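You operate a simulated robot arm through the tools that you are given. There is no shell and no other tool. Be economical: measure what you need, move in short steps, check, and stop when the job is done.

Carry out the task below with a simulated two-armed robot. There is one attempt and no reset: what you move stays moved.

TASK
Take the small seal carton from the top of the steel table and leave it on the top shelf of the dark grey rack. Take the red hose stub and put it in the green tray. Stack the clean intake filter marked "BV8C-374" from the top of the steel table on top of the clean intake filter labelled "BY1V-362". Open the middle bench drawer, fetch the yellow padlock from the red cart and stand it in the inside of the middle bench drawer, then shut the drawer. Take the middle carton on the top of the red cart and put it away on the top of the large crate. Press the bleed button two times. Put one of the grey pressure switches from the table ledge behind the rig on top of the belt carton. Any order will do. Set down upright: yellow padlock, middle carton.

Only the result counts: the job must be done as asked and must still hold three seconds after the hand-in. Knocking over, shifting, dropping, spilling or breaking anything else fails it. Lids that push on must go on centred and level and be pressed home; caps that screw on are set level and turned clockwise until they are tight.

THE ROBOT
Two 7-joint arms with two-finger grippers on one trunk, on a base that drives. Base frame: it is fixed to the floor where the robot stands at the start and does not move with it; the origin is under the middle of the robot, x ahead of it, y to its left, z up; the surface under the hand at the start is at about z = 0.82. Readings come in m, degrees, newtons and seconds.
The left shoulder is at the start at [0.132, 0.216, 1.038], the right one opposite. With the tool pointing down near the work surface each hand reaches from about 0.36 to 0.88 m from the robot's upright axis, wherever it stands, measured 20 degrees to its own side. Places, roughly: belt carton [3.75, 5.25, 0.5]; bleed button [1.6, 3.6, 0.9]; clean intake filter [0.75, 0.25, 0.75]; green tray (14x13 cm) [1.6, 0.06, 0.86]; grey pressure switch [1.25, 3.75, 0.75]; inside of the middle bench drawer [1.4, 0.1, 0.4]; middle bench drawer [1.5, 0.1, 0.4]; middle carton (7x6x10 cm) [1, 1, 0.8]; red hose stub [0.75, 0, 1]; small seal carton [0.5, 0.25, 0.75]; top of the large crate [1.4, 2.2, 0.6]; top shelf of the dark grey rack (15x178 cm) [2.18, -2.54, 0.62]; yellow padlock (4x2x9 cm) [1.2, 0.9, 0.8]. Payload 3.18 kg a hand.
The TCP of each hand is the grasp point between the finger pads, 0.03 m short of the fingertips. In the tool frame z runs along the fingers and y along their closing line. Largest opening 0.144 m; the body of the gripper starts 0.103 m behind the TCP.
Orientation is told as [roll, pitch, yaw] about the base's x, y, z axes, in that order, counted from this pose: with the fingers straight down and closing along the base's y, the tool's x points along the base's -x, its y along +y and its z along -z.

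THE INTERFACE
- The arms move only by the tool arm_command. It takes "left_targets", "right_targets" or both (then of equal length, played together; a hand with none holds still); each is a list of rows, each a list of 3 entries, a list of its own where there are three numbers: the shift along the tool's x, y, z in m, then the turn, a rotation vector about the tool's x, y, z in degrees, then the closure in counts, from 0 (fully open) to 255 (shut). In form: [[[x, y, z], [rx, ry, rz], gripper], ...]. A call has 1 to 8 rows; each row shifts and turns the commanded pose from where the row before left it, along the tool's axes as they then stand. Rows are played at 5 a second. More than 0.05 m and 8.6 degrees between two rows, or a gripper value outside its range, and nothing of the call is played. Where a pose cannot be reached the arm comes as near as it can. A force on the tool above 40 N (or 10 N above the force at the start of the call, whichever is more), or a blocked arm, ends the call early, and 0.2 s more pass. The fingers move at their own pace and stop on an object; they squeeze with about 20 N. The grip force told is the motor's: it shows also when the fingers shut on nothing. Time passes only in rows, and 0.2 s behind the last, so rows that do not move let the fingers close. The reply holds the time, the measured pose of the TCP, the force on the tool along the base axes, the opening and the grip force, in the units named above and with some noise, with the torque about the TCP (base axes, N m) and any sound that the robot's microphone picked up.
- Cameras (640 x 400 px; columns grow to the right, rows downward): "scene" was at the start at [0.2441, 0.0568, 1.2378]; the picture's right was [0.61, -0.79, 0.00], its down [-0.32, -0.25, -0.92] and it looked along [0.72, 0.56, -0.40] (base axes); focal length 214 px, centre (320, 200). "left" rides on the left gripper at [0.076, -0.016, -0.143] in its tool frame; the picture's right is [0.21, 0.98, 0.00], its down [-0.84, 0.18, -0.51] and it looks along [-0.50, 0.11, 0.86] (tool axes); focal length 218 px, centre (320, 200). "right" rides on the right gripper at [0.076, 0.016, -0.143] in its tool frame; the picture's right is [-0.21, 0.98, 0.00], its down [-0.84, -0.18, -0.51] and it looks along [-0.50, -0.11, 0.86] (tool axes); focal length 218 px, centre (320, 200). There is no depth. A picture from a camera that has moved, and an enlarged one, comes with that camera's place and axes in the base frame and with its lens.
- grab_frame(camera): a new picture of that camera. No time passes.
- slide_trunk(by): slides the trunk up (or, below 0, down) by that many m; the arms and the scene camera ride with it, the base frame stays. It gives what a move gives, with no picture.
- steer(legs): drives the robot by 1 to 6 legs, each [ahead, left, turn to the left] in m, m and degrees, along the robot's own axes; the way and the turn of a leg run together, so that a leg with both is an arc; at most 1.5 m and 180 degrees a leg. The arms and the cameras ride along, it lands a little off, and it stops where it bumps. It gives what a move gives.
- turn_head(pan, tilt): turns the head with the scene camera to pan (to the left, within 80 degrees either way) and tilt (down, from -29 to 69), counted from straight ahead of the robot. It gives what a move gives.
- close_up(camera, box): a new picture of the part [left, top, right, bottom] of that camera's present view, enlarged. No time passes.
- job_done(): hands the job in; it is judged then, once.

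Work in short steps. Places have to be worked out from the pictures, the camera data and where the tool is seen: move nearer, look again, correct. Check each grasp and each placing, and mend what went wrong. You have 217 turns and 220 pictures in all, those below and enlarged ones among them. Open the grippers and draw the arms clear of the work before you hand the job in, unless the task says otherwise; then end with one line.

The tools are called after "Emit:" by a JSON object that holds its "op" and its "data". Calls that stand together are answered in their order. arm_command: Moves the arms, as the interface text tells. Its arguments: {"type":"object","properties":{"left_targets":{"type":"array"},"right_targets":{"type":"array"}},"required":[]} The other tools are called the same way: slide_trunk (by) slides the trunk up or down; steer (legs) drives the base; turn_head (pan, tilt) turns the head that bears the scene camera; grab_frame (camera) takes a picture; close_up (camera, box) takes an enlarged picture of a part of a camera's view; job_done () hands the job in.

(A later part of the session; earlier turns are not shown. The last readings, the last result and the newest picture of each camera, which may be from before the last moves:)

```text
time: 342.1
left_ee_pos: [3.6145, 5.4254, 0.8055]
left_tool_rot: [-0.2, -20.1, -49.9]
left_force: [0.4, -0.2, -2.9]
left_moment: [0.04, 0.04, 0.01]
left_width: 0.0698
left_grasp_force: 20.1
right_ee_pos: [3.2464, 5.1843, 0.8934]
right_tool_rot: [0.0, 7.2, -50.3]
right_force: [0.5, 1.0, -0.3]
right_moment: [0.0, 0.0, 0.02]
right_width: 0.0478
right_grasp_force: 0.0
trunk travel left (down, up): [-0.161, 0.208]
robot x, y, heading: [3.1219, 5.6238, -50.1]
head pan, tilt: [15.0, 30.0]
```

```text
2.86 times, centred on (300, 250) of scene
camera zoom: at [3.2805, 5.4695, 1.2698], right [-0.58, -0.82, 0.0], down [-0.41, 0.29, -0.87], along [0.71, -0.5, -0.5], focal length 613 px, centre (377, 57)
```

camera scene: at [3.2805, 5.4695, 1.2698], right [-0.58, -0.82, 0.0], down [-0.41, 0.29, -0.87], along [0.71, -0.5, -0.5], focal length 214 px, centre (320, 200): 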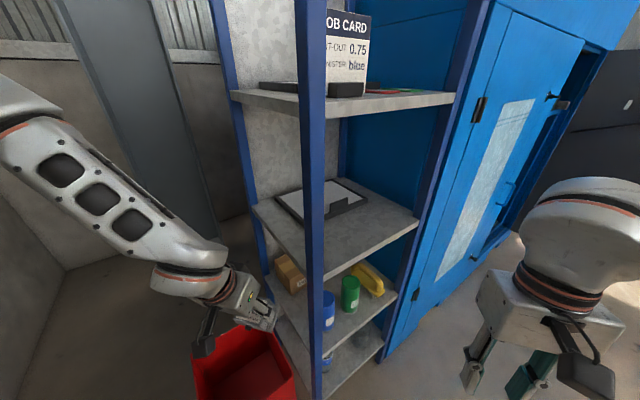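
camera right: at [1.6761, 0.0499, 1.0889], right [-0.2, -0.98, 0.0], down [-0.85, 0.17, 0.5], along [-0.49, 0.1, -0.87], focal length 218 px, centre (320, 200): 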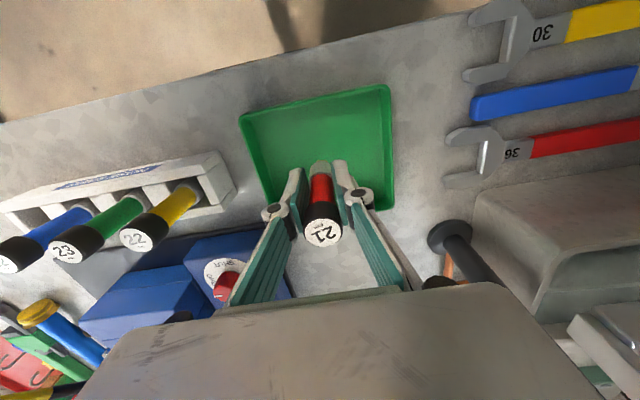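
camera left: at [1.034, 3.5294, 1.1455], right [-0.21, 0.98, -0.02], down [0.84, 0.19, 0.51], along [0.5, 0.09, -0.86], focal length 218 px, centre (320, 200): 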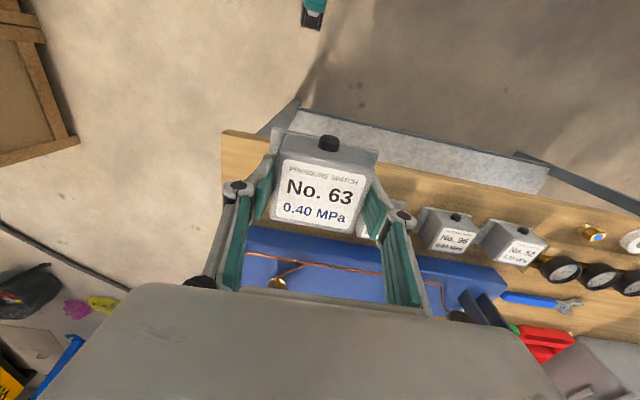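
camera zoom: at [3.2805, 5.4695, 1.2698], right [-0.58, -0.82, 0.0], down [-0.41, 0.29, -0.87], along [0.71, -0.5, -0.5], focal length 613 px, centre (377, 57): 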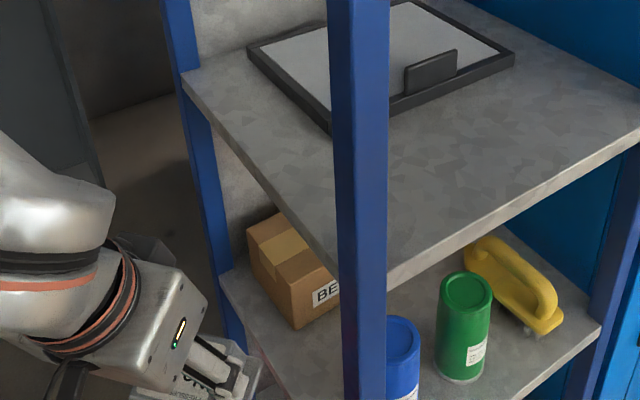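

Carton refined: x 3.745–3.86, y 5.11–5.27, top 0.67. I extend the hand 22 cm along its azimuth while tilting to 45° and sinking to z≈0.77.

Emit:
{"op": "arm_command", "data": {"left_targets": [[[-0.0327, 0, 0.0183], [0, -4.2, 0], 255], [[-0.0314, 0, 0.0205], [0, -4.2, 0], 255], [[-0.0297, 0, 0.0229], [0, -4.2, 0], 255], [[-0.028, 0, 0.025], [0, -4.2, 0], 255], [[-0.026, 0, 0.027], [0, -4.2, 0], 255], [[-0.024, 0, 0.0288], [0, -4.2, 0], 255]]}}

Emit:
{"op": "grab_frame", "data": {"camera": "scene"}}

Emit:
{"op": "grab_frame", "data": {"camera": "left"}}

```text
time: 343.3
left_ee_pos: [3.717, 5.305, 0.7765]
left_tool_rot: [-0.3, -38.1, -49.7]
left_force: [-0.9, 4.7, -1.8]
left_moment: [-0.19, 0.01, -0.1]
left_width: 0.0696
left_grasp_force: 19.9
right_ee_pos: [3.2469, 5.1839, 0.893]
right_tool_rot: [-0.1, 7.2, -50.4]
right_force: [0.9, 0.1, -1.0]
right_moment: [0.1, 0.09, -0.04]
right_width: 0.048
right_grasp_force: 0.0
trunk travel left (down, up): [-0.161, 0.208]
robot x, y, heading: [3.1168, 5.62, -50.2]
head pan, tilt: [15.0, 30.0]
stopped in row 5 (left hand): the force on the tool passed its limit at 74 N (the readings are from after the stop); the commanded pose is now the measured one
```

```text
84 pictures are left
camera scene: at [3.2808, 5.4695, 1.2698], right [-0.58, -0.82, 0.0], down [-0.41, 0.29, -0.87], along [0.71, -0.5, -0.5], focal length 214 px, centre (320, 200)
```

scene: 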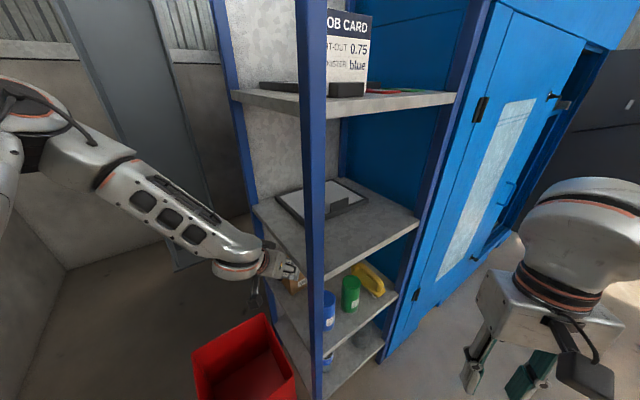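

```text
83 pictures are left
camera left: at [3.6092, 5.4083, 0.8432], right [0.64, 0.76, -0.13], down [0.37, -0.15, 0.92], along [0.67, -0.64, -0.37], focal length 218 px, centre (320, 200)
```

left: 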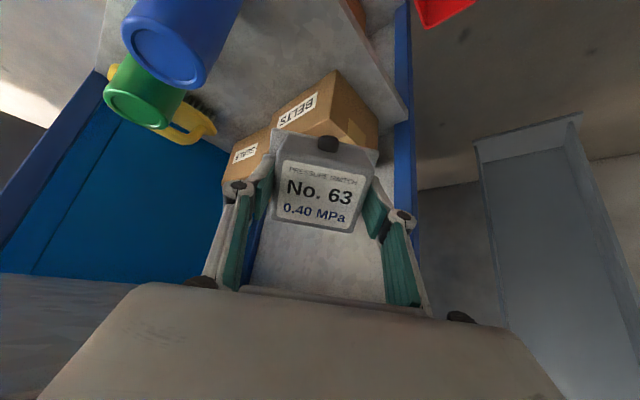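

The gripper housing touched the edge of the board above. I back out slightly, tilt further (52°), go lower and re-enter.

Emit:
{"op": "arm_command", "data": {"left_targets": [[[0.0236, 0, -0.0185], [0, 0, 0], 255], [[0.0092, 0, 0.0118], [0, -7, 0], 255], [[0.0113, 0, 0.0113], [0, -7, 0], 255], [[-0.0222, 0, 0.0284], [0, 0, 0], 255]]}}

Emit:
{"op": "grab_frame", "data": {"camera": "left"}}

```text
time: 344.3
left_ee_pos: [3.7194, 5.3019, 0.7677]
left_tool_rot: [-0.2, -37.9, -49.8]
left_force: [0.7, 2.3, -9.3]
left_moment: [-0.28, -0.3, -0.21]
left_width: 0.0698
left_grasp_force: 19.9
left hand out of reach, approached as far as the arm can: row 2, 3
right_ee_pos: [3.2479, 5.1842, 0.893]
right_tool_rot: [-0.2, 7.3, -50.4]
right_force: [0.1, -0.4, -0.4]
right_moment: [0.01, -0.02, 0.0]
right_width: 0.048
right_grasp_force: 0.0
trunk travel left (down, up): [-0.161, 0.208]
robot x, y, heading: [3.1229, 5.6213, -50.2]
head pan, tilt: [15.0, 30.0]
```

```text
82 pictures are left
camera left: at [3.6121, 5.4044, 0.8332], right [0.64, 0.76, -0.13], down [0.37, -0.15, 0.92], along [0.67, -0.64, -0.38], focal length 218 px, centre (320, 200)
```

left: 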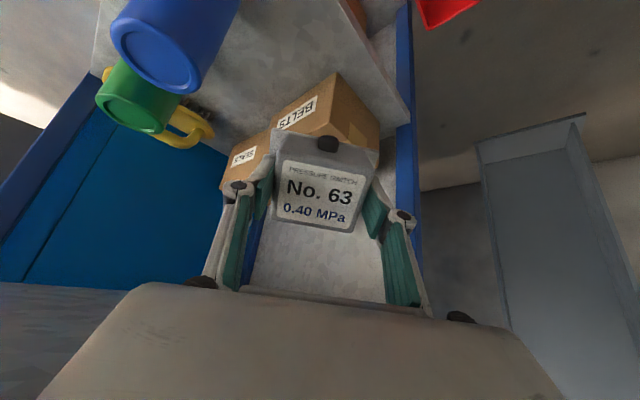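

The tilt is limited this close in. I back the hand out, lower the trunk 0.1 m, and set the tilt outside the rack.

Emit:
{"op": "arm_command", "data": {"left_targets": [[[0.0315, 0, -0.0246], [0, 0, 0], 255], [[0.0315, 0, -0.0246], [0, 0, 0], 255], [[0.0158, 0, -0.0123], [0, 0, 0], 255]]}}

Emit:
{"op": "steer", "data": {"legs": [[-0.1, 0, 0]]}}

Emit:
{"op": "slide_trunk", "data": {"by": -0.1}}

Emit:
{"op": "arm_command", "data": {"left_targets": [[[-0.03, 0, 0], [0, -4, 0], 255], [[-0.03, 0, 0], [0, -5, 0], 255], [[-0.03, 0, 0], [0, -5, 0], 255], [[-0.02, 0, 0], [0, 0, 0], 255]]}}

```text
time: 345.1
left_ee_pos: [3.6873, 5.3384, 0.769]
left_tool_rot: [-0.2, -38.1, -49.7]
left_force: [0.2, -0.3, -2.5]
left_moment: [0.03, 0.03, 0.02]
left_width: 0.0695
left_grasp_force: 19.9
left hand out of reach, approached as far as the arm can: row 2, 3
right_ee_pos: [3.2475, 5.1855, 0.8932]
right_tool_rot: [-0.1, 7.1, -50.4]
right_force: [0.1, -0.2, 0.6]
right_moment: [0.02, -0.01, 0.0]
right_width: 0.0481
right_grasp_force: 0.1
trunk travel left (down, up): [-0.161, 0.208]
robot x, y, heading: [3.1208, 5.623, -50.0]
head pan, tilt: [15.0, 30.0]
```

```text
time: 346.2
left_ee_pos: [3.6233, 5.416, 0.7703]
left_tool_rot: [-0.3, -38.1, -49.8]
left_force: [-1.3, 0.0, -3.4]
left_moment: [0.04, 0.05, 0.0]
left_width: 0.0695
left_grasp_force: 19.8
right_ee_pos: [3.1828, 5.2634, 0.8928]
right_tool_rot: [-0.1, 7.2, -50.3]
right_force: [-0.3, 0.7, -0.3]
right_moment: [-0.04, 0.02, 0.02]
right_width: 0.0478
right_grasp_force: 0.0
trunk travel left (down, up): [-0.161, 0.208]
robot x, y, heading: [3.0588, 5.7, -50.1]
head pan, tilt: [15.0, 30.0]
```

```text
time: 347.6
left_ee_pos: [3.5773, 5.4711, 0.5198]
left_tool_rot: [-0.1, -17.6, -49.7]
left_force: [-1.4, -0.2, -2.9]
left_moment: [0.07, 0.03, -0.04]
left_width: 0.0698
left_grasp_force: 19.3
right_ee_pos: [3.1825, 5.2617, 0.7952]
right_tool_rot: [-0.1, 6.9, -50.2]
right_force: [-0.2, 0.5, 1.0]
right_moment: [-0.03, -0.04, -0.02]
right_width: 0.0479
right_grasp_force: 0.1
trunk travel left (down, up): [-0.061, 0.308]
robot x, y, heading: [3.0579, 5.7021, -50.2]
head pan, tilt: [15.0, 30.0]
```

```text
time: 348.6
left_ee_pos: [3.7099, 5.4599, 0.5755]
left_tool_rot: [-0.1, -27.1, -49.5]
left_force: [0.7, 0.8, -3.8]
left_moment: [0.06, 0.01, 0.02]
left_width: 0.0695
left_grasp_force: 20.0
left hand out of reach, approached as far as the arm can: row 1, 2, 3
right_ee_pos: [3.1821, 5.261, 0.7933]
right_tool_rot: [0.0, 7.3, -50.4]
right_force: [-0.1, -0.3, 0.2]
right_moment: [0.06, -0.04, -0.03]
right_width: 0.048
right_grasp_force: 0.0
trunk travel left (down, up): [-0.061, 0.308]
robot x, y, heading: [3.0566, 5.7002, -50.5]
head pan, tilt: [15.0, 30.0]
```

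The arm drifted low. I raise it again while adding tilt, staying outside the rack.

Emit:
{"op": "arm_command", "data": {"left_targets": [[[-0.018, 0, -0.0356], [0, -5, 0], 255], [[-0.021, 0, -0.034], [0, -5, 0], 255], [[-0.024, 0, -0.032], [0, -5, 0], 255], [[-0.0268, 0, -0.0297], [0, -5, 0], 255], [[-0.029, 0, -0.027], [0, -5, 0], 255]]}}

Emit:
{"op": "grab_frame", "data": {"camera": "scene"}}

```text
time: 349.8
left_ee_pos: [3.7605, 5.4678, 0.7834]
left_tool_rot: [-0.2, -52.0, -49.4]
left_force: [0.4, -0.3, -3.9]
left_moment: [0.03, 0.05, 0.03]
left_width: 0.0696
left_grasp_force: 20.1
left hand out of reach, approached as far as the arm can: row 2, 3, 4, 5
right_ee_pos: [3.1823, 5.2621, 0.7941]
right_tool_rot: [-0.1, 7.3, -50.2]
right_force: [0.4, 0.1, -0.4]
right_moment: [-0.02, 0.0, -0.02]
right_width: 0.0476
right_grasp_force: 0.1
trunk travel left (down, up): [-0.061, 0.308]
robot x, y, heading: [3.0574, 5.7037, -50.2]
head pan, tilt: [15.0, 30.0]
```

```text
81 pictures are left
camera scene: at [3.2854, 5.4641, 1.1447], right [-0.58, -0.82, 0.0], down [-0.41, 0.29, -0.87], along [0.71, -0.5, -0.5], focal length 214 px, centre (320, 200)
```

scene: 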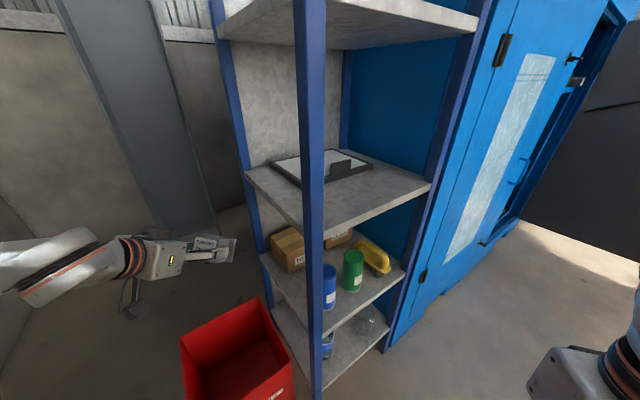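

The posture is now good: tilt 52°, right beside the bay. I zoom to refine the carton's top height before moving in.

Emit:
{"op": "close_up", "data": {"camera": "scene", "box": [160, 150, 360, 290]}}

```text
2.86 times, centred on (260, 220) of scene
camera zoom: at [3.2854, 5.4641, 1.1447], right [-0.58, -0.82, 0.0], down [-0.41, 0.29, -0.87], along [0.71, -0.5, -0.5], focal length 613 px, centre (491, 143)
```

zoom: 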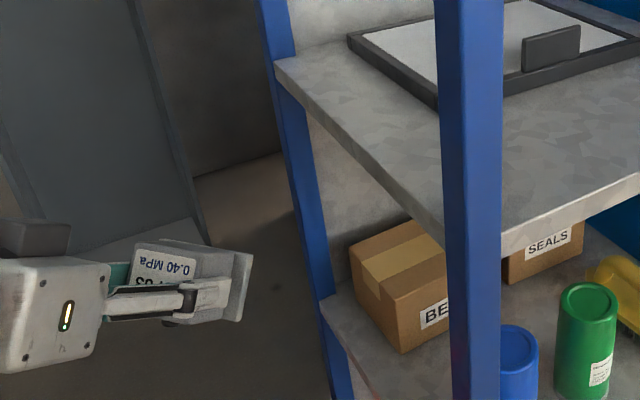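

Carton top refined to z≈0.656. I lower the hand to about 0.735.

Emit:
{"op": "arm_command", "data": {"left_targets": [[[0.0189, 0, 0.0148], [0, 0, 0], 255], [[0.0189, 0, 0.0148], [0, 0, 0], 255]]}}

```text
time: 350.4
left_ee_pos: [3.7836, 5.4684, 0.7861]
left_tool_rot: [-0.6, -54.1, -49.3]
left_force: [-2.0, 0.9, -14.2]
left_moment: [-0.57, -0.5, 0.02]
left_width: 0.0696
left_grasp_force: 19.8
left hand out of reach, approached as far as the arm can: row 1, 2
right_ee_pos: [3.1819, 5.2612, 0.7944]
right_tool_rot: [-0.1, 7.0, -50.5]
right_force: [-0.9, -0.7, 0.6]
right_moment: [-0.04, -0.09, -0.03]
right_width: 0.0478
right_grasp_force: 0.0
trunk travel left (down, up): [-0.061, 0.308]
robot x, y, heading: [3.058, 5.7043, -50.1]
head pan, tilt: [15.0, 30.0]
```

An unexpected force of 14 N; I look from both cameras.

Emit:
{"op": "grab_frame", "data": {"camera": "left"}}

Emit:
{"op": "turn_head", "data": {"pan": 45, "tilt": 30}}

Emit:
{"op": "grab_frame", "data": {"camera": "scene"}}

```text
79 pictures are left
camera left: at [3.6678, 5.5806, 0.8076], right [0.67, 0.72, -0.18], down [0.2, 0.06, 0.98], along [0.72, -0.69, -0.1], focal length 218 px, centre (320, 200)
```

left: 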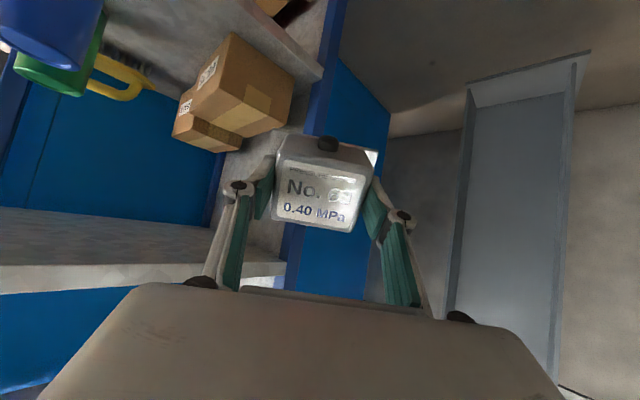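

```text
time: 351.3
left_ee_pos: [3.7865, 5.4661, 0.7888]
left_tool_rot: [-0.7, -54.7, -49.3]
left_force: [0.4, -0.4, -2.6]
left_moment: [0.1, 0.05, 0.01]
left_width: 0.0696
left_grasp_force: 19.9
right_ee_pos: [3.1833, 5.2612, 0.7931]
right_tool_rot: [-0.1, 7.2, -50.3]
right_force: [-0.6, 0.6, 0.3]
right_moment: [0.0, -0.02, 0.0]
right_width: 0.0479
right_grasp_force: 0.2
trunk travel left (down, up): [-0.061, 0.308]
robot x, y, heading: [3.0593, 5.699, -50.2]
head pan, tilt: [45.0, 30.0]
```

```text
78 pictures are left
camera scene: at [3.3018, 5.5077, 1.1446], right [-0.09, -1.0, 0.0], down [-0.5, 0.05, -0.87], along [0.86, -0.08, -0.5], focal length 214 px, centre (320, 200)
```

scene: 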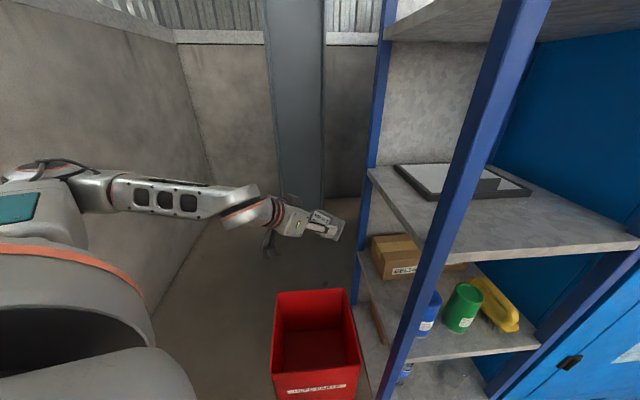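

No contact now—just a transient. I lower the hand by trunk, 4 cm, still outside the rack.

Emit:
{"op": "slide_trunk", "data": {"by": -0.045}}

```text
time: 352.2
left_ee_pos: [3.7711, 5.4863, 0.6529]
left_tool_rot: [-0.4, -43.3, -49.4]
left_force: [-0.3, 0.5, -4.3]
left_moment: [0.01, 0.04, -0.04]
left_width: 0.0698
left_grasp_force: 19.4
right_ee_pos: [3.1823, 5.2628, 0.7491]
right_tool_rot: [-0.2, 7.1, -50.3]
right_force: [-0.1, 0.2, 0.5]
right_moment: [-0.06, -0.03, -0.01]
right_width: 0.0481
right_grasp_force: 0.1
trunk travel left (down, up): [-0.016, 0.353]
robot x, y, heading: [3.0573, 5.7015, -50.3]
head pan, tilt: [45.0, 30.0]
```

Emit:
{"op": "arm_command", "data": {"left_targets": [[[-0.0273, 0, -0.0293], [0, -4.5, 0], 255], [[-0.0293, 0, -0.0272], [0, -4.5, 0], 255]]}}

```text
time: 352.8
left_ee_pos: [3.7895, 5.4818, 0.7288]
left_tool_rot: [-0.6, -52.2, -49.4]
left_force: [-0.8, 0.0, -3.6]
left_moment: [0.06, 0.0, 0.03]
left_width: 0.0695
left_grasp_force: 20.6
left hand out of reach, approached as far as the arm can: row 1, 2
right_ee_pos: [3.1824, 5.2617, 0.7471]
right_tool_rot: [-0.1, 7.2, -50.3]
right_force: [-0.4, 0.9, 0.3]
right_moment: [0.04, -0.01, -0.04]
right_width: 0.0477
right_grasp_force: 0.0
trunk travel left (down, up): [-0.016, 0.353]
robot x, y, heading: [3.058, 5.7053, -50.4]
head pan, tilt: [45.0, 30.0]
```

Height 0.729 with 52° tilt: right for entry. I slide the base so the hand moves in −y, in two stages.

Emit:
{"op": "steer", "data": {"legs": [[0.115, -0.117, 0]]}}

Emit:
{"op": "grab_frame", "data": {"camera": "scene"}}

Emit:
{"op": "grab_frame", "data": {"camera": "left"}}

```text
time: 354.5
left_ee_pos: [3.773, 5.3167, 0.7296]
left_tool_rot: [-0.5, -52.0, -49.4]
left_force: [0.3, -0.6, -3.3]
left_moment: [0.09, 0.05, 0.02]
left_width: 0.0694
left_grasp_force: 19.8
right_ee_pos: [3.1664, 5.098, 0.7474]
right_tool_rot: [-0.1, 7.1, -50.4]
right_force: [0.0, -0.2, 0.6]
right_moment: [0.06, 0.01, 0.07]
right_width: 0.0478
right_grasp_force: 0.1
trunk travel left (down, up): [-0.016, 0.353]
robot x, y, heading: [3.0449, 5.5369, -50.1]
head pan, tilt: [45.0, 30.0]
```

```text
77 pictures are left
camera scene: at [3.3095, 5.3148, 1.0855], right [-0.09, -1.0, 0.0], down [-0.5, 0.05, -0.87], along [0.86, -0.08, -0.5], focal length 214 px, centre (320, 200)
```

scene: 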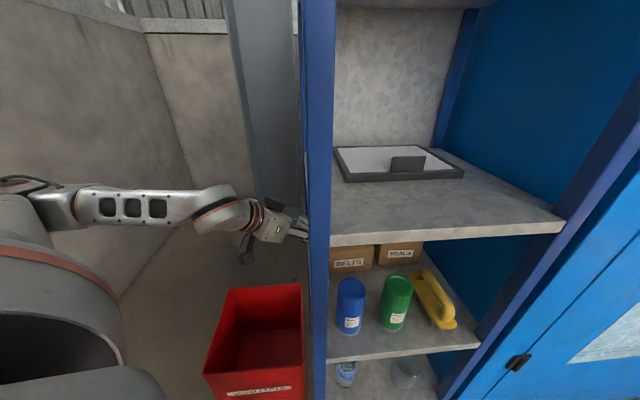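

```text
76 pictures are left
camera left: at [3.6569, 5.4291, 0.7565], right [0.66, 0.73, -0.17], down [0.22, 0.03, 0.98], along [0.72, -0.68, -0.14], focal length 218 px, centre (320, 200)
```

left: 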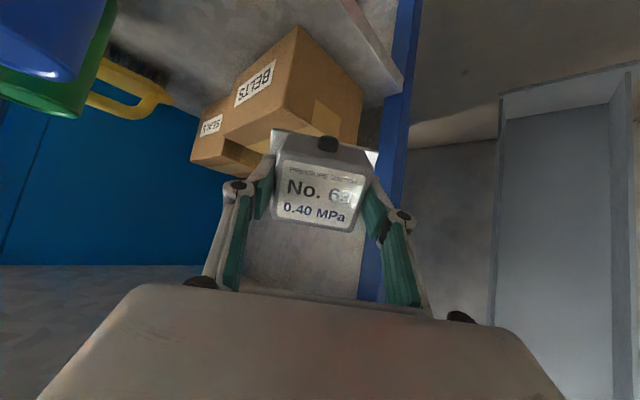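

The plate edge looks only just above the carton top, so I lift 8 mm before moving in.

Emit:
{"op": "arm_command", "data": {"left_targets": [[[-0.0063, 0, -0.005], [0, 0, 0], 255], [[0, 0, 0], [0, 0, 0], 255]]}}

Emit:
{"op": "steer", "data": {"legs": [[0.028, -0.03, 0]]}}

Emit:
{"op": "grab_frame", "data": {"camera": "left"}}

```text
time: 355.1
left_ee_pos: [3.7736, 5.3172, 0.7374]
left_tool_rot: [-0.6, -52.0, -49.3]
left_force: [0.0, 0.5, -3.8]
left_moment: [0.06, 0.09, 0.01]
left_width: 0.0698
left_grasp_force: 20.0
right_ee_pos: [3.1643, 5.0986, 0.7485]
right_tool_rot: [0.0, 7.1, -50.4]
right_force: [0.3, 0.0, 0.4]
right_moment: [0.05, 0.02, 0.03]
right_width: 0.0481
right_grasp_force: 0.1
trunk travel left (down, up): [-0.016, 0.353]
robot x, y, heading: [3.0389, 5.5384, -50.5]
head pan, tilt: [45.0, 30.0]
```

```text
time: 356.0
left_ee_pos: [3.7672, 5.2774, 0.7373]
left_tool_rot: [-0.6, -52.1, -49.3]
left_force: [0.2, 0.6, -3.1]
left_moment: [0.06, 0.05, 0.02]
left_width: 0.0696
left_grasp_force: 20.1
right_ee_pos: [3.1598, 5.0589, 0.7471]
right_tool_rot: [-0.1, 7.2, -50.4]
right_force: [-0.5, 0.9, -0.7]
right_moment: [0.03, 0.01, -0.02]
right_width: 0.0478
right_grasp_force: 0.1
trunk travel left (down, up): [-0.016, 0.353]
robot x, y, heading: [3.0362, 5.4967, -50.0]
head pan, tilt: [45.0, 30.0]
```

```text
75 pictures are left
camera left: at [3.6525, 5.3885, 0.7648], right [0.66, 0.73, -0.17], down [0.22, 0.03, 0.98], along [0.72, -0.68, -0.14], focal length 218 px, centre (320, 200)
```

left: 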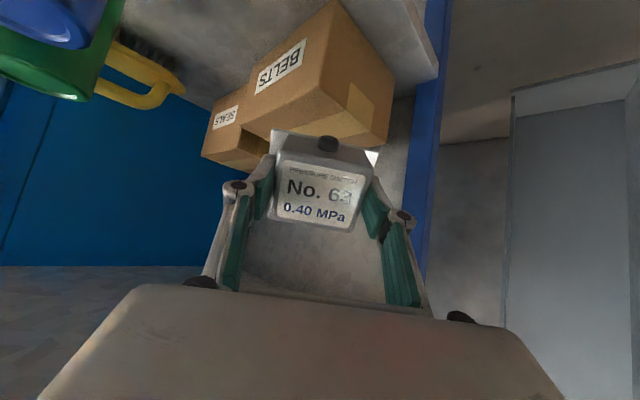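

No contact. Remaining 3.5 cm inward.

Emit:
{"op": "steer", "data": {"legs": [[0.027, -0.023, 0]]}}

Emit:
{"op": "grab_frame", "data": {"camera": "left"}}

Emit:
{"op": "turn_head", "data": {"pan": 40, "tilt": 38}}

Emit:
{"op": "grab_frame", "data": {"camera": "scene"}}

```text
time: 356.9
left_ee_pos: [3.7683, 5.2414, 0.7366]
left_tool_rot: [-0.5, -52.0, -49.4]
left_force: [0.0, 0.4, -3.5]
left_moment: [0.07, 0.03, 0.0]
left_width: 0.0697
left_grasp_force: 19.9
right_ee_pos: [3.1596, 5.0227, 0.7475]
right_tool_rot: [-0.1, 7.2, -50.2]
right_force: [0.1, -0.1, 0.6]
right_moment: [0.01, -0.02, 0.0]
right_width: 0.0478
right_grasp_force: 0.1
trunk travel left (down, up): [-0.016, 0.353]
robot x, y, heading: [3.035, 5.4632, -50.2]
head pan, tilt: [45.0, 30.0]
```

```text
74 pictures are left
camera left: at [3.6522, 5.3533, 0.7648], right [0.66, 0.73, -0.17], down [0.22, 0.03, 0.98], along [0.72, -0.68, -0.14], focal length 218 px, centre (320, 200)
```

left: 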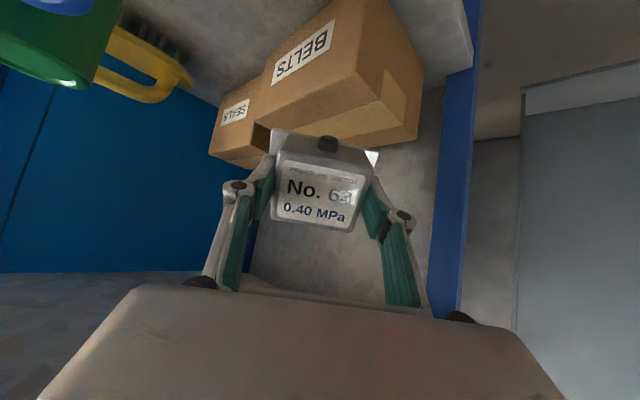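

```text
time: 357.6
left_ee_pos: [3.7687, 5.2415, 0.7362]
left_tool_rot: [-0.5, -52.0, -49.4]
left_force: [0.1, 0.2, -3.5]
left_moment: [0.01, 0.06, -0.01]
left_width: 0.0699
left_grasp_force: 19.5
right_ee_pos: [3.1611, 5.0231, 0.7473]
right_tool_rot: [-0.2, 7.2, -50.2]
right_force: [-0.5, -0.1, 0.0]
right_moment: [-0.01, -0.03, -0.01]
right_width: 0.0477
right_grasp_force: 0.0
trunk travel left (down, up): [-0.016, 0.353]
robot x, y, heading: [3.0355, 5.4617, -50.2]
head pan, tilt: [40.0, 38.0]
```

```text
73 pictures are left
camera scene: at [3.299, 5.2321, 1.0732], right [-0.18, -0.98, 0.0], down [-0.61, 0.11, -0.79], along [0.78, -0.14, -0.62], focal length 214 px, centre (320, 200)
```

scene: 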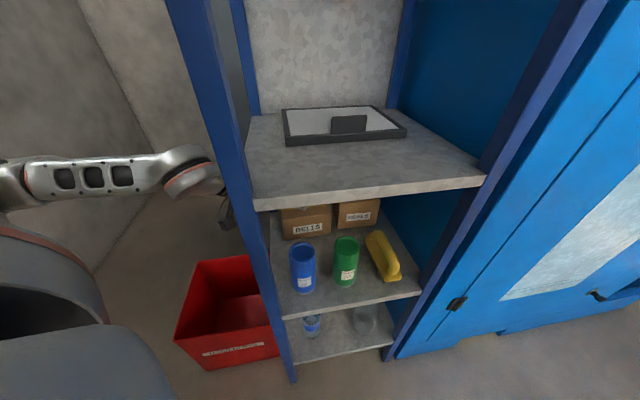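

The switch hovers over the carton top. I lower by small arm steps.

Emit:
{"op": "arm_command", "data": {"left_targets": [[[0.0047, 0, 0.0037], [0, 0, 0], 255], [[0.0047, 0, 0.0037], [0, 0, 0], 255]]}}

Emit:
{"op": "close_up", "data": {"camera": "left", "box": [200, 20, 460, 200]}}

```text
time: 358.2
left_ee_pos: [3.7671, 5.2417, 0.7248]
left_tool_rot: [-0.6, -52.1, -49.3]
left_force: [0.4, 0.2, -2.6]
left_moment: [0.07, 0.03, -0.01]
left_width: 0.0695
left_grasp_force: 20.2
right_ee_pos: [3.159, 5.0223, 0.7476]
right_tool_rot: [-0.1, 7.1, -50.3]
right_force: [0.1, 0.0, -0.8]
right_moment: [0.0, 0.0, 0.0]
right_width: 0.0482
right_grasp_force: 0.1
trunk travel left (down, up): [-0.016, 0.353]
robot x, y, heading: [3.0317, 5.4627, -50.2]
head pan, tilt: [40.0, 38.0]
```

```text
2.22 times, centred on (330, 110) of left
camera zoom: at [3.652, 5.3534, 0.7529], right [0.66, 0.73, -0.17], down [0.22, 0.03, 0.98], along [0.72, -0.68, -0.14], focal length 485 px, centre (298, 400)
```

zoom: 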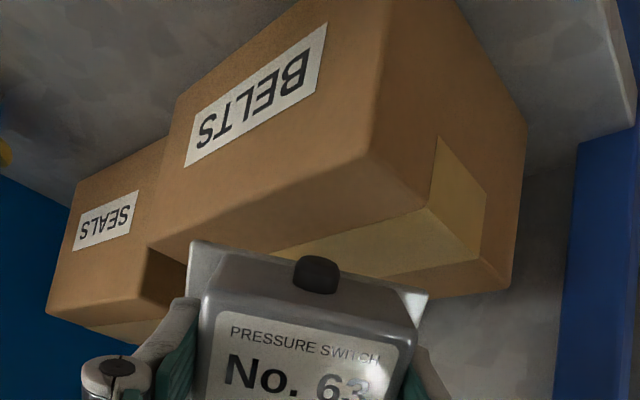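

Clear view: the switch is just above the carton's top face, within its edges. I keep lowering in 3 mm steps.

Emit:
{"op": "arm_command", "data": {"left_targets": [[[0.0024, 0, 0.0018], [0, 0, 0], 255], [[0.0024, 0, 0.0018], [0, 0, 0], 255], [[0.0024, 0, 0.0018], [0, 0, 0], 255], [[0.0024, 0, 0.0018], [0, 0, 0], 255]]}}

Emit:
{"op": "close_up", "data": {"camera": "left", "box": [200, 20, 460, 200]}}

```text
time: 359.2
left_ee_pos: [3.768, 5.242, 0.7131]
left_tool_rot: [-0.5, -52.1, -49.3]
left_force: [0.5, -0.4, -3.8]
left_moment: [0.06, 0.03, -0.01]
left_width: 0.0696
left_grasp_force: 19.6
right_ee_pos: [3.1601, 5.0238, 0.7476]
right_tool_rot: [-0.1, 7.2, -50.3]
right_force: [0.2, -0.1, -0.5]
right_moment: [0.0, 0.01, -0.01]
right_width: 0.0479
right_grasp_force: 0.1
trunk travel left (down, up): [-0.016, 0.353]
robot x, y, heading: [3.0393, 5.466, -50.3]
head pan, tilt: [40.0, 38.0]
```

```text
2.22 times, centred on (330, 110) of left
camera zoom: at [3.6522, 5.3535, 0.7409], right [0.66, 0.73, -0.17], down [0.22, 0.03, 0.98], along [0.72, -0.68, -0.14], focal length 485 px, centre (298, 400)
```

zoom: 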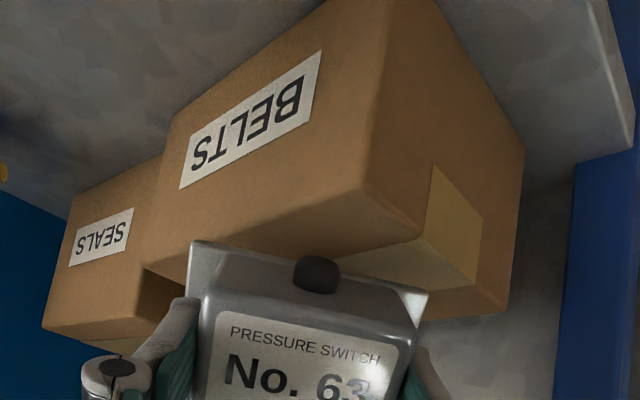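

Emit:
{"op": "arm_command", "data": {"left_targets": [[[0.0024, 0, 0.0018], [0, 0, 0], 255], [[0.0024, 0, 0.0018], [0, 0, 0], 255], [[0.0024, 0, 0.0018], [0, 0, 0], 255], [[0.0024, 0, 0.0018], [0, 0, 0], 255]]}}

Emit:
{"op": "close_up", "data": {"camera": "left", "box": [200, 20, 460, 200]}}

```text
time: 360.2
left_ee_pos: [3.7674, 5.2417, 0.7111]
left_tool_rot: [-0.7, -52.0, -49.3]
left_force: [0.8, -0.7, -3.4]
left_moment: [0.07, 0.03, 0.01]
left_width: 0.0693
left_grasp_force: 19.9
left hand out of reach, approached as far as the arm can: row 2, 3, 4
right_ee_pos: [3.1601, 5.0226, 0.7487]
right_tool_rot: [-0.1, 7.3, -50.3]
right_force: [0.2, 0.4, -0.3]
right_moment: [0.02, -0.03, 0.01]
right_width: 0.0479
right_grasp_force: 0.1
trunk travel left (down, up): [-0.016, 0.353]
robot x, y, heading: [3.0332, 5.46, -50.0]
head pan, tilt: [40.0, 38.0]
```

```text
2.22 times, centred on (330, 110) of left
camera zoom: at [3.6525, 5.3533, 0.7385], right [0.66, 0.73, -0.17], down [0.22, 0.03, 0.98], along [0.71, -0.69, -0.14], focal length 485 px, centre (298, 400)
```

zoom: 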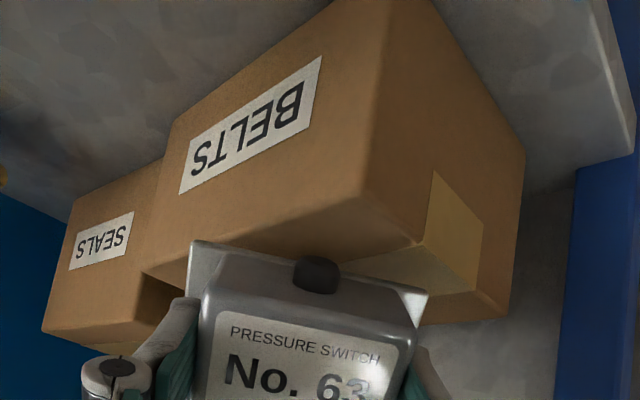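

The arm's limit is here, about at contact. Reducing the tilt lowers the switch base and helps it to lie flat; I rotate back toward 40°.

Emit:
{"op": "arm_command", "data": {"left_targets": [[[0, 0, 0], [0, 4, 0], 255], [[0, 0, 0], [0, 4, 0], 255], [[0, 0, 0], [0, 4, 0], 255]]}}

Emit:
{"op": "close_up", "data": {"camera": "left", "box": [200, 20, 460, 200]}}

```text
time: 361.0
left_ee_pos: [3.7675, 5.242, 0.7103]
left_tool_rot: [-0.5, -40.0, -49.5]
left_force: [0.9, -1.0, -3.2]
left_moment: [0.03, 0.06, -0.01]
left_width: 0.0695
left_grasp_force: 20.3
right_ee_pos: [3.1598, 5.0232, 0.7479]
right_tool_rot: [-0.2, 7.2, -50.4]
right_force: [-0.4, -0.3, -0.1]
right_moment: [-0.01, 0.03, -0.01]
right_width: 0.0479
right_grasp_force: 0.1
trunk travel left (down, up): [-0.016, 0.353]
robot x, y, heading: [3.0356, 5.4616, -50.2]
head pan, tilt: [40.0, 38.0]
```

```text
2.22 times, centred on (330, 110) of left
camera zoom: at [3.658, 5.3465, 0.7711], right [0.64, 0.75, -0.14], down [0.35, -0.12, 0.93], along [0.68, -0.65, -0.34], focal length 485 px, centre (298, 400)
```

zoom: 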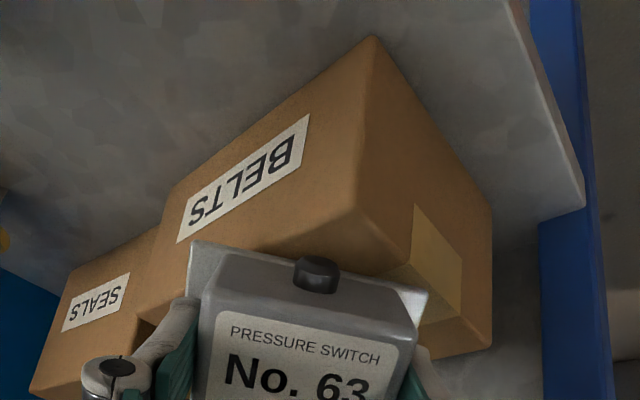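

Emit:
{"op": "arm_command", "data": {"left_targets": [[[0.002, 0, 0.0023], [0, 0, 0], 255], [[0.002, 0, 0.0023], [0, 0, 0], 255], [[0.002, 0, 0.0023], [0, 0, 0], 255], [[0.002, 0, 0.0023], [0, 0, 0], 255]]}}

Emit:
{"op": "close_up", "data": {"camera": "left", "box": [200, 20, 460, 200]}}

```text
time: 362.0
left_ee_pos: [3.7685, 5.2405, 0.7016]
left_tool_rot: [-0.4, -40.4, -49.7]
left_force: [3.7, -1.9, 12.4]
left_moment: [-0.31, 0.09, -0.03]
left_width: 0.07
left_grasp_force: 19.8
right_ee_pos: [3.1586, 5.0234, 0.7481]
right_tool_rot: [-0.1, 7.2, -50.4]
right_force: [0.0, -1.0, 0.7]
right_moment: [0.02, -0.03, 0.0]
right_width: 0.048
right_grasp_force: 0.1
trunk travel left (down, up): [-0.016, 0.353]
robot x, y, heading: [3.0345, 5.4645, -50.3]
head pan, tilt: [40.0, 38.0]
```

```text
2.22 times, centred on (330, 110) of left
camera zoom: at [3.658, 5.3459, 0.7607], right [0.64, 0.75, -0.14], down [0.34, -0.12, 0.93], along [0.68, -0.65, -0.33], focal length 485 px, centre (298, 400)
```

zoom: 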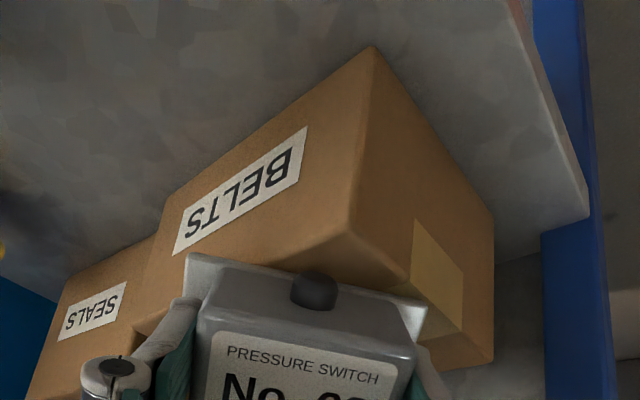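

Contact; the switch begins to pivot flat in the grip. I press a few millimetres further.

Emit:
{"op": "arm_command", "data": {"left_targets": [[[0.0019, 0, 0.0023], [0, 0, 0], 255], [[0.0019, 0, 0.0023], [0, 0, 0], 255], [[0.0019, 0, 0.0023], [0, 0, 0], 255]]}}

Emit:
{"op": "close_up", "data": {"camera": "left", "box": [200, 20, 460, 200]}}

```text
time: 362.8
left_ee_pos: [3.7669, 5.2415, 0.6913]
left_tool_rot: [-0.4, -40.1, -49.5]
left_force: [0.3, -0.3, 13.8]
left_moment: [-0.14, -0.21, -0.04]
left_width: 0.0697
left_grasp_force: 20.3
right_ee_pos: [3.1589, 5.0223, 0.748]
right_tool_rot: [-0.1, 7.2, -50.3]
right_force: [-1.2, 0.3, 0.2]
right_moment: [-0.01, 0.02, 0.0]
right_width: 0.0478
right_grasp_force: 0.1
trunk travel left (down, up): [-0.016, 0.353]
robot x, y, heading: [3.0373, 5.463, -50.0]
head pan, tilt: [40.0, 38.0]
```

```text
2.22 times, centred on (330, 110) of left
camera zoom: at [3.657, 5.3465, 0.7504], right [0.64, 0.75, -0.14], down [0.35, -0.12, 0.93], along [0.68, -0.65, -0.34], focal length 485 px, centre (298, 400)
```

zoom: 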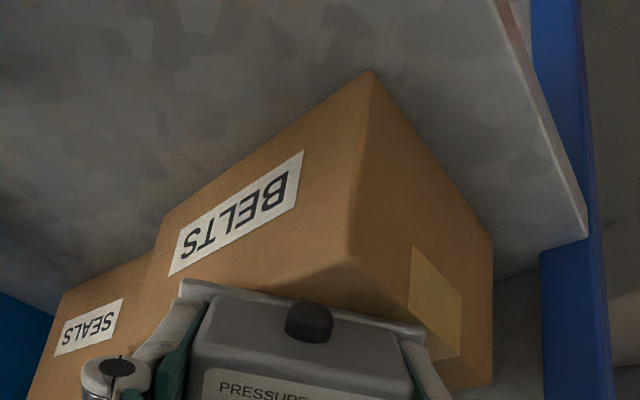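

The switch now lies flat on the carton. I open the fingers and back straight out along the hand's azimuth with the base.

Emit:
{"op": "arm_command", "data": {"left_targets": [[[-0.0013, 0, -0.0015], [0, 0, 0], 255], [[0, 0, 0], [0, 0, 0], 110], [[0, 0, 0], [0, 0, 0], 80], [[0, 0, 0], [0, 0, 0], 80]]}}

Emit:
{"op": "close_up", "data": {"camera": "left", "box": [200, 20, 460, 200]}}

```text
time: 363.8
left_ee_pos: [3.7669, 5.2419, 0.6927]
left_tool_rot: [-0.4, -39.9, -49.5]
left_force: [-1.1, -0.2, -0.2]
left_moment: [0.0, 0.02, 0.05]
left_width: 0.0987
left_grasp_force: 0.1
right_ee_pos: [3.1598, 5.0231, 0.7474]
right_tool_rot: [-0.1, 7.1, -50.4]
right_force: [0.5, 0.3, 0.4]
right_moment: [-0.01, -0.02, -0.02]
right_width: 0.0478
right_grasp_force: 0.0
trunk travel left (down, up): [-0.016, 0.353]
robot x, y, heading: [3.0344, 5.4608, -50.3]
head pan, tilt: [40.0, 38.0]
```

```text
2.22 times, centred on (330, 110) of left
camera zoom: at [3.6577, 5.3465, 0.7518], right [0.64, 0.75, -0.14], down [0.35, -0.12, 0.93], along [0.68, -0.65, -0.34], focal length 485 px, centre (298, 400)
```

zoom: 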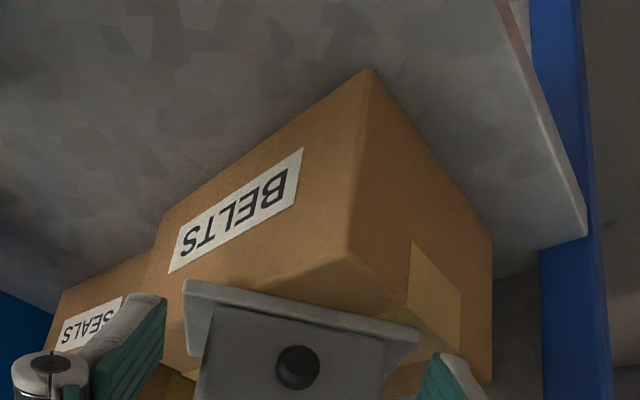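

The switch sits flat. I back out.

Emit:
{"op": "steer", "data": {"legs": [[-0.2, 0, 0]]}}

Emit:
{"op": "grab_frame", "data": {"camera": "left"}}

```text
time: 365.4
left_ee_pos: [3.6393, 5.3932, 0.693]
left_tool_rot: [-0.4, -40.1, -49.6]
left_force: [0.9, 0.1, 0.8]
left_moment: [0.0, -0.03, 0.0]
left_width: 0.0988
left_grasp_force: 0.1
right_ee_pos: [3.032, 5.1751, 0.749]
right_tool_rot: [0.0, 7.3, -50.6]
right_force: [-0.5, 0.0, 0.4]
right_moment: [-0.03, 0.01, 0.02]
right_width: 0.0479
right_grasp_force: 0.0
trunk travel left (down, up): [-0.016, 0.353]
robot x, y, heading: [2.9079, 5.6143, -49.9]
head pan, tilt: [40.0, 38.0]
```

```text
65 pictures are left
camera left: at [3.5301, 5.4986, 0.7522], right [0.64, 0.75, -0.14], down [0.35, -0.12, 0.93], along [0.68, -0.65, -0.34], focal length 218 px, centre (320, 200)
```

left: 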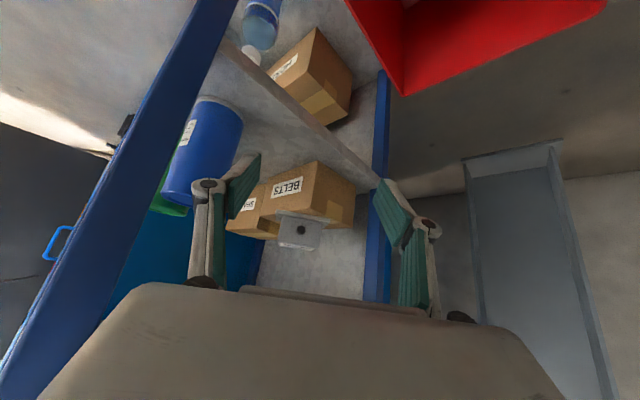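

The switch is on the belt carton. I pull clear of the rack, raise the trunk, and head back toward the cart.

Emit:
{"op": "steer", "data": {"legs": [[-0.2235, -0.204, 0], [0.593, -0.694, 0]]}}

Emit:
{"op": "slide_trunk", "data": {"by": 0.25}}

Emit:
{"op": "turn_head", "data": {"pan": 70, "tilt": 25}}

Emit:
{"op": "close_up", "data": {"camera": "scene", "box": [200, 100, 520, 300]}}

```text
time: 367.8
left_ee_pos: [3.3595, 5.4251, 0.6928]
left_tool_rot: [-0.4, -40.2, -50.1]
left_force: [-0.6, 0.2, -0.1]
left_moment: [0.01, 0.0, -0.01]
left_width: 0.0988
left_grasp_force: 0.2
right_ee_pos: [2.7502, 5.2122, 0.7486]
right_tool_rot: [-0.1, 7.2, -50.9]
right_force: [-0.4, 0.1, 0.1]
right_moment: [0.01, -0.03, 0.0]
right_width: 0.0479
right_grasp_force: 0.1
trunk travel left (down, up): [-0.016, 0.353]
robot x, y, heading: [2.6317, 5.6576, -50.7]
head pan, tilt: [40.0, 38.0]
stopped in leg 1: the robot was blocked; the commanded pose is now the measured one
```

```text
time: 370.3
left_ee_pos: [3.3597, 5.4259, 0.9416]
left_tool_rot: [-0.4, -40.1, -50.0]
left_force: [0.4, -0.2, -0.1]
left_moment: [-0.01, 0.03, 0.02]
left_width: 0.0987
left_grasp_force: 0.0
right_ee_pos: [2.7505, 5.2118, 0.9978]
right_tool_rot: [-0.1, 7.3, -50.9]
right_force: [0.5, -0.5, 0.0]
right_moment: [0.05, 0.01, 0.03]
right_width: 0.048
right_grasp_force: 0.1
trunk travel left (down, up): [-0.266, 0.103]
robot x, y, heading: [2.6265, 5.6553, -50.7]
head pan, tilt: [40.0, 38.0]
```

```text
time: 371.3
left_ee_pos: [3.358, 5.4263, 0.9429]
left_tool_rot: [-0.4, -40.1, -50.0]
left_force: [0.4, -0.3, -0.3]
left_moment: [-0.01, 0.0, -0.05]
left_width: 0.0986
left_grasp_force: 0.1
right_ee_pos: [2.75, 5.2126, 0.9992]
right_tool_rot: [-0.2, 7.2, -50.8]
right_force: [-0.2, 0.4, 0.4]
right_moment: [-0.02, -0.05, 0.01]
right_width: 0.0479
right_grasp_force: 0.1
trunk travel left (down, up): [-0.266, 0.103]
robot x, y, heading: [2.6291, 5.6472, -50.8]
head pan, tilt: [70.0, 25.0]
```

```text
2.00 times, centred on (360, 200) of scene
camera zoom: at [2.7509, 5.6415, 1.3889], right [0.33, -0.94, 0.0], down [-0.4, -0.14, -0.91], along [0.86, 0.3, -0.42], focal length 429 px, centre (240, 200)
```

zoom: 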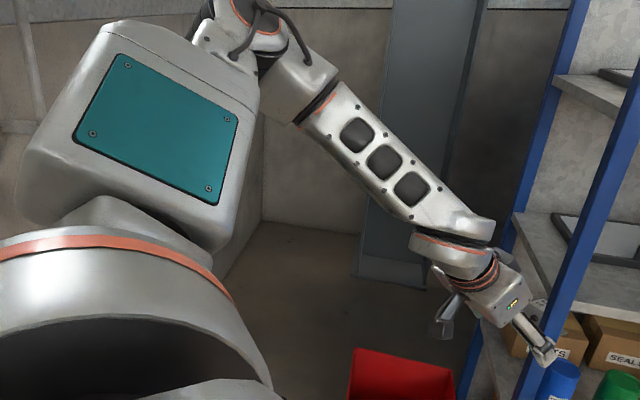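

The base touched the shelving behind again at the same place. I move away from it in −y only.

Emit:
{"op": "steer", "data": {"legs": [[0.69, -0.57, 0], [-0.05, -0.12, 0], [0, 0, -129]]}}

Emit:
{"op": "grab_frame", "data": {"camera": "scene"}}

```text
time: 383.4
left_ee_pos: [1.8582, 4.3072, 0.9411]
left_tool_rot: [-0.4, -40.3, -179.9]
left_force: [-1.2, 0.0, 0.3]
left_moment: [0.0, -0.02, -0.04]
left_width: 0.0988
left_grasp_force: 0.0
right_ee_pos: [2.085, 4.9122, 0.9971]
right_tool_rot: [0.0, 7.3, 179.3]
right_force: [0.5, -0.4, 0.3]
right_moment: [-0.02, 0.03, 0.04]
right_width: 0.0481
right_grasp_force: 0.0
trunk travel left (down, up): [-0.266, 0.103]
robot x, y, heading: [2.5031, 4.7237, 179.5]
head pan, tilt: [70.0, 25.0]
```

```text
63 pictures are left
camera scene: at [2.4154, 4.637, 1.3889], right [-0.94, 0.35, 0.0], down [0.15, 0.4, -0.91], along [-0.32, -0.85, -0.42], focal length 214 px, centre (320, 200)
```

scene: 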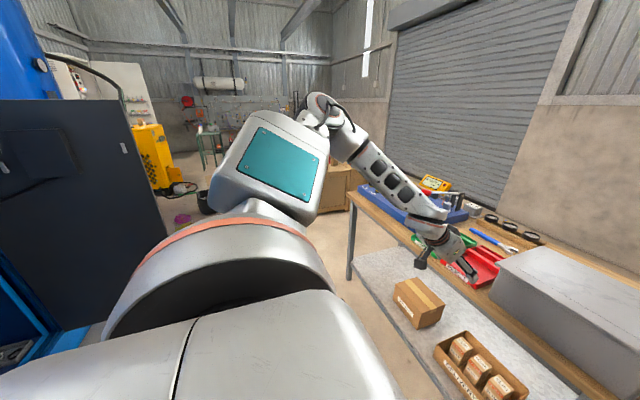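

I straighten the left hand and pull it in, then drive −y along the corridor to the cart.

Emit:
{"op": "arm_command", "data": {"left_targets": [[[0.02, 0, -0.03], [0, 8, 0], 150], [[0.025, 0, -0.03], [0, 8, 0], 150], [[0.03, 0, -0.03], [0, 8, 0], 150], [[0.03, 0, -0.02], [0, 8, 0], 150], [[0.03, 0, -0.02], [0, 8, 0], 150], [[0.03, 0, 0], [0, 0, 0], 150]], "right_targets": [[[0, 0, 0], [0, -3.6, 0], 150], [[0, 0, 0], [0, -3.6, 0], 150], [[0, 0, 0], [0, 0, 0], 150], [[0, 0, 0], [0, 0, 0], 150], [[0, 0, 0], [0, 0, 0], 150], [[0, 0, 0], [0, 0, 0], 150]]}}

Emit:
{"op": "steer", "data": {"legs": [[0.12, 0.3, 0.5], [0, 1.5, 0], [0, 1.5, 0], [0, 0.23, 0]]}}

Emit:
{"op": "turn_head", "data": {"pan": 10, "tilt": 40}}

Emit:
{"op": "grab_frame", "data": {"camera": "scene"}}

```text
time: 384.9
left_ee_pos: [2.0678, 4.3061, 1.0065]
left_tool_rot: [-0.3, -0.1, 179.8]
left_force: [0.5, -0.7, 0.5]
left_moment: [0.02, 0.02, -0.01]
left_width: 0.0594
left_grasp_force: 0.0
right_ee_pos: [2.0864, 4.9115, 0.9987]
right_tool_rot: [-0.2, 0.0, 179.2]
right_force: [-0.2, 0.4, -0.7]
right_moment: [0.0, 0.08, 0.01]
right_width: 0.059
right_grasp_force: 0.1
trunk travel left (down, up): [-0.266, 0.103]
robot x, y, heading: [2.5014, 4.7234, 179.5]
head pan, tilt: [70.0, 25.0]
```

```text
time: 416.1
left_ee_pos: [1.9282, 0.7691, 1.0057]
left_tool_rot: [-0.2, -0.2, -179.7]
left_force: [0.0, 0.4, 0.1]
left_moment: [0.03, -0.01, 0.02]
left_width: 0.0594
left_grasp_force: 0.1
right_ee_pos: [1.9411, 1.3739, 0.9978]
right_tool_rot: [0.0, -0.1, 179.8]
right_force: [-0.6, -0.8, -1.0]
right_moment: [0.02, 0.0, -0.02]
right_width: 0.0595
right_grasp_force: 0.1
trunk travel left (down, up): [-0.266, 0.103]
robot x, y, heading: [2.3589, 1.1918, -179.7]
head pan, tilt: [70.0, 25.0]
```

```text
time: 417.4
left_ee_pos: [1.9295, 0.7686, 1.0055]
left_tool_rot: [-0.3, -0.2, -179.6]
left_force: [0.6, -0.3, -1.0]
left_moment: [0.0, -0.02, 0.01]
left_width: 0.0595
left_grasp_force: 0.1
right_ee_pos: [1.941, 1.3744, 0.998]
right_tool_rot: [-0.1, 0.0, 179.9]
right_force: [1.0, 0.4, -0.1]
right_moment: [0.03, 0.0, 0.02]
right_width: 0.0592
right_grasp_force: 0.0
trunk travel left (down, up): [-0.266, 0.103]
robot x, y, heading: [2.3596, 1.1896, -180.0]
head pan, tilt: [10.0, 40.0]
```

```text
62 pictures are left
camera scene: at [2.221, 1.1741, 1.3656], right [-0.18, 0.98, 0.0], down [0.63, 0.11, -0.77], along [-0.75, -0.13, -0.64], focal length 214 px, centre (320, 200)
```

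scene: 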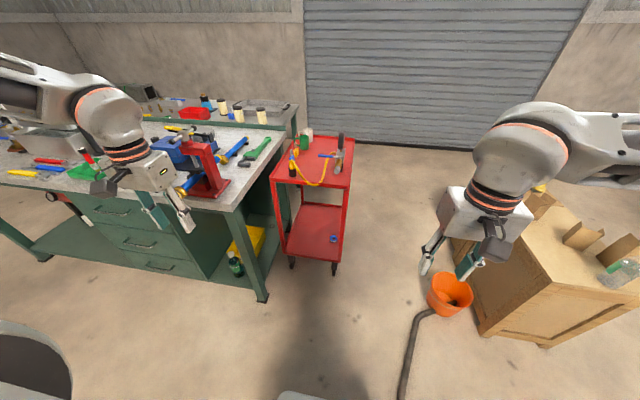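

Good view of the drawers too: middle handle at about (1.70, 0.13, 0.466). I raise the trunk to pass the vise and close in on the cart.

Emit:
{"op": "slide_trunk", "data": {"by": 0.1}}

Emit:
{"op": "steer", "data": {"legs": [[0.58, 0, 0]]}}

Emit:
{"op": "arm_command", "data": {"left_targets": [[[-0.035, -0.02, 0.01], [0, 0, 0], 150], [[-0.035, -0.015, 0.02], [0, 0, 0], 150], [[-0.035, -0.015, 0.03], [0, 0, 0], 150], [[-0.03, 0, 0.03], [0, 0, 0], 150]]}}

Emit:
{"op": "grab_frame", "data": {"camera": "left"}}

```text
time: 418.8
left_ee_pos: [1.9274, 0.7691, 1.106]
left_tool_rot: [-0.3, -0.2, -179.6]
left_force: [0.1, 0.2, -0.7]
left_moment: [0.01, -0.03, -0.01]
left_width: 0.0593
left_grasp_force: 0.0
right_ee_pos: [1.9407, 1.374, 1.0983]
right_tool_rot: [0.0, 0.0, 179.9]
right_force: [-0.1, 0.3, 0.0]
right_moment: [-0.02, 0.01, 0.01]
right_width: 0.0596
right_grasp_force: 0.0
trunk travel left (down, up): [-0.366, 0.003]
robot x, y, heading: [2.3574, 1.1872, -180.0]
head pan, tilt: [10.0, 40.0]
```

```text
time: 422.1
left_ee_pos: [1.3466, 0.7691, 1.1058]
left_tool_rot: [-0.3, -0.1, -179.6]
left_force: [0.5, 0.1, 0.2]
left_moment: [-0.05, 0.0, 0.02]
left_width: 0.0592
left_grasp_force: 0.2
right_ee_pos: [1.3596, 1.3734, 1.0983]
right_tool_rot: [-0.1, 0.0, 179.7]
right_force: [0.2, -0.8, 0.2]
right_moment: [-0.03, -0.02, 0.01]
right_width: 0.0593
right_grasp_force: 0.2
trunk travel left (down, up): [-0.366, 0.003]
robot x, y, heading: [1.7785, 1.1925, 179.8]
head pan, tilt: [10.0, 40.0]
```

```text
time: 423.1
left_ee_pos: [1.2094, 0.8176, 1.0143]
left_tool_rot: [-0.2, -0.2, -179.7]
left_force: [-0.2, -0.4, -0.9]
left_moment: [-0.03, -0.02, 0.03]
left_width: 0.0595
left_grasp_force: 0.0
right_ee_pos: [1.3589, 1.3733, 1.0976]
right_tool_rot: [-0.3, 0.0, 179.8]
right_force: [-0.5, -0.1, 0.2]
right_moment: [0.0, 0.0, 0.02]
right_width: 0.0592
right_grasp_force: 0.1
trunk travel left (down, up): [-0.366, 0.003]
robot x, y, heading: [1.7785, 1.1883, -179.7]
head pan, tilt: [10.0, 40.0]
```

```text
61 pictures are left
camera left: at [1.2868, 0.835, 1.1574], right [0.22, -0.98, -0.01], down [-0.84, -0.19, 0.51], along [-0.5, -0.1, -0.86], focal length 218 px, centre (320, 200)
```

left: 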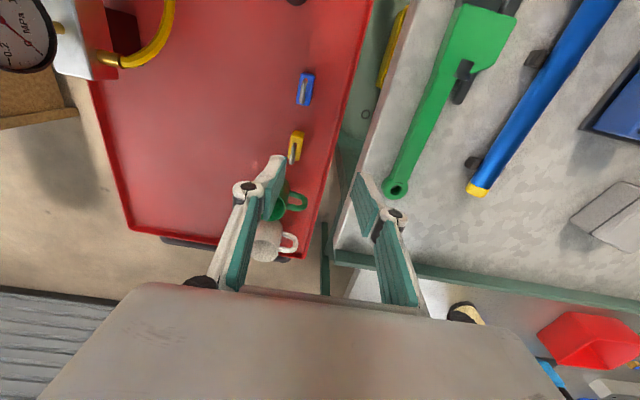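

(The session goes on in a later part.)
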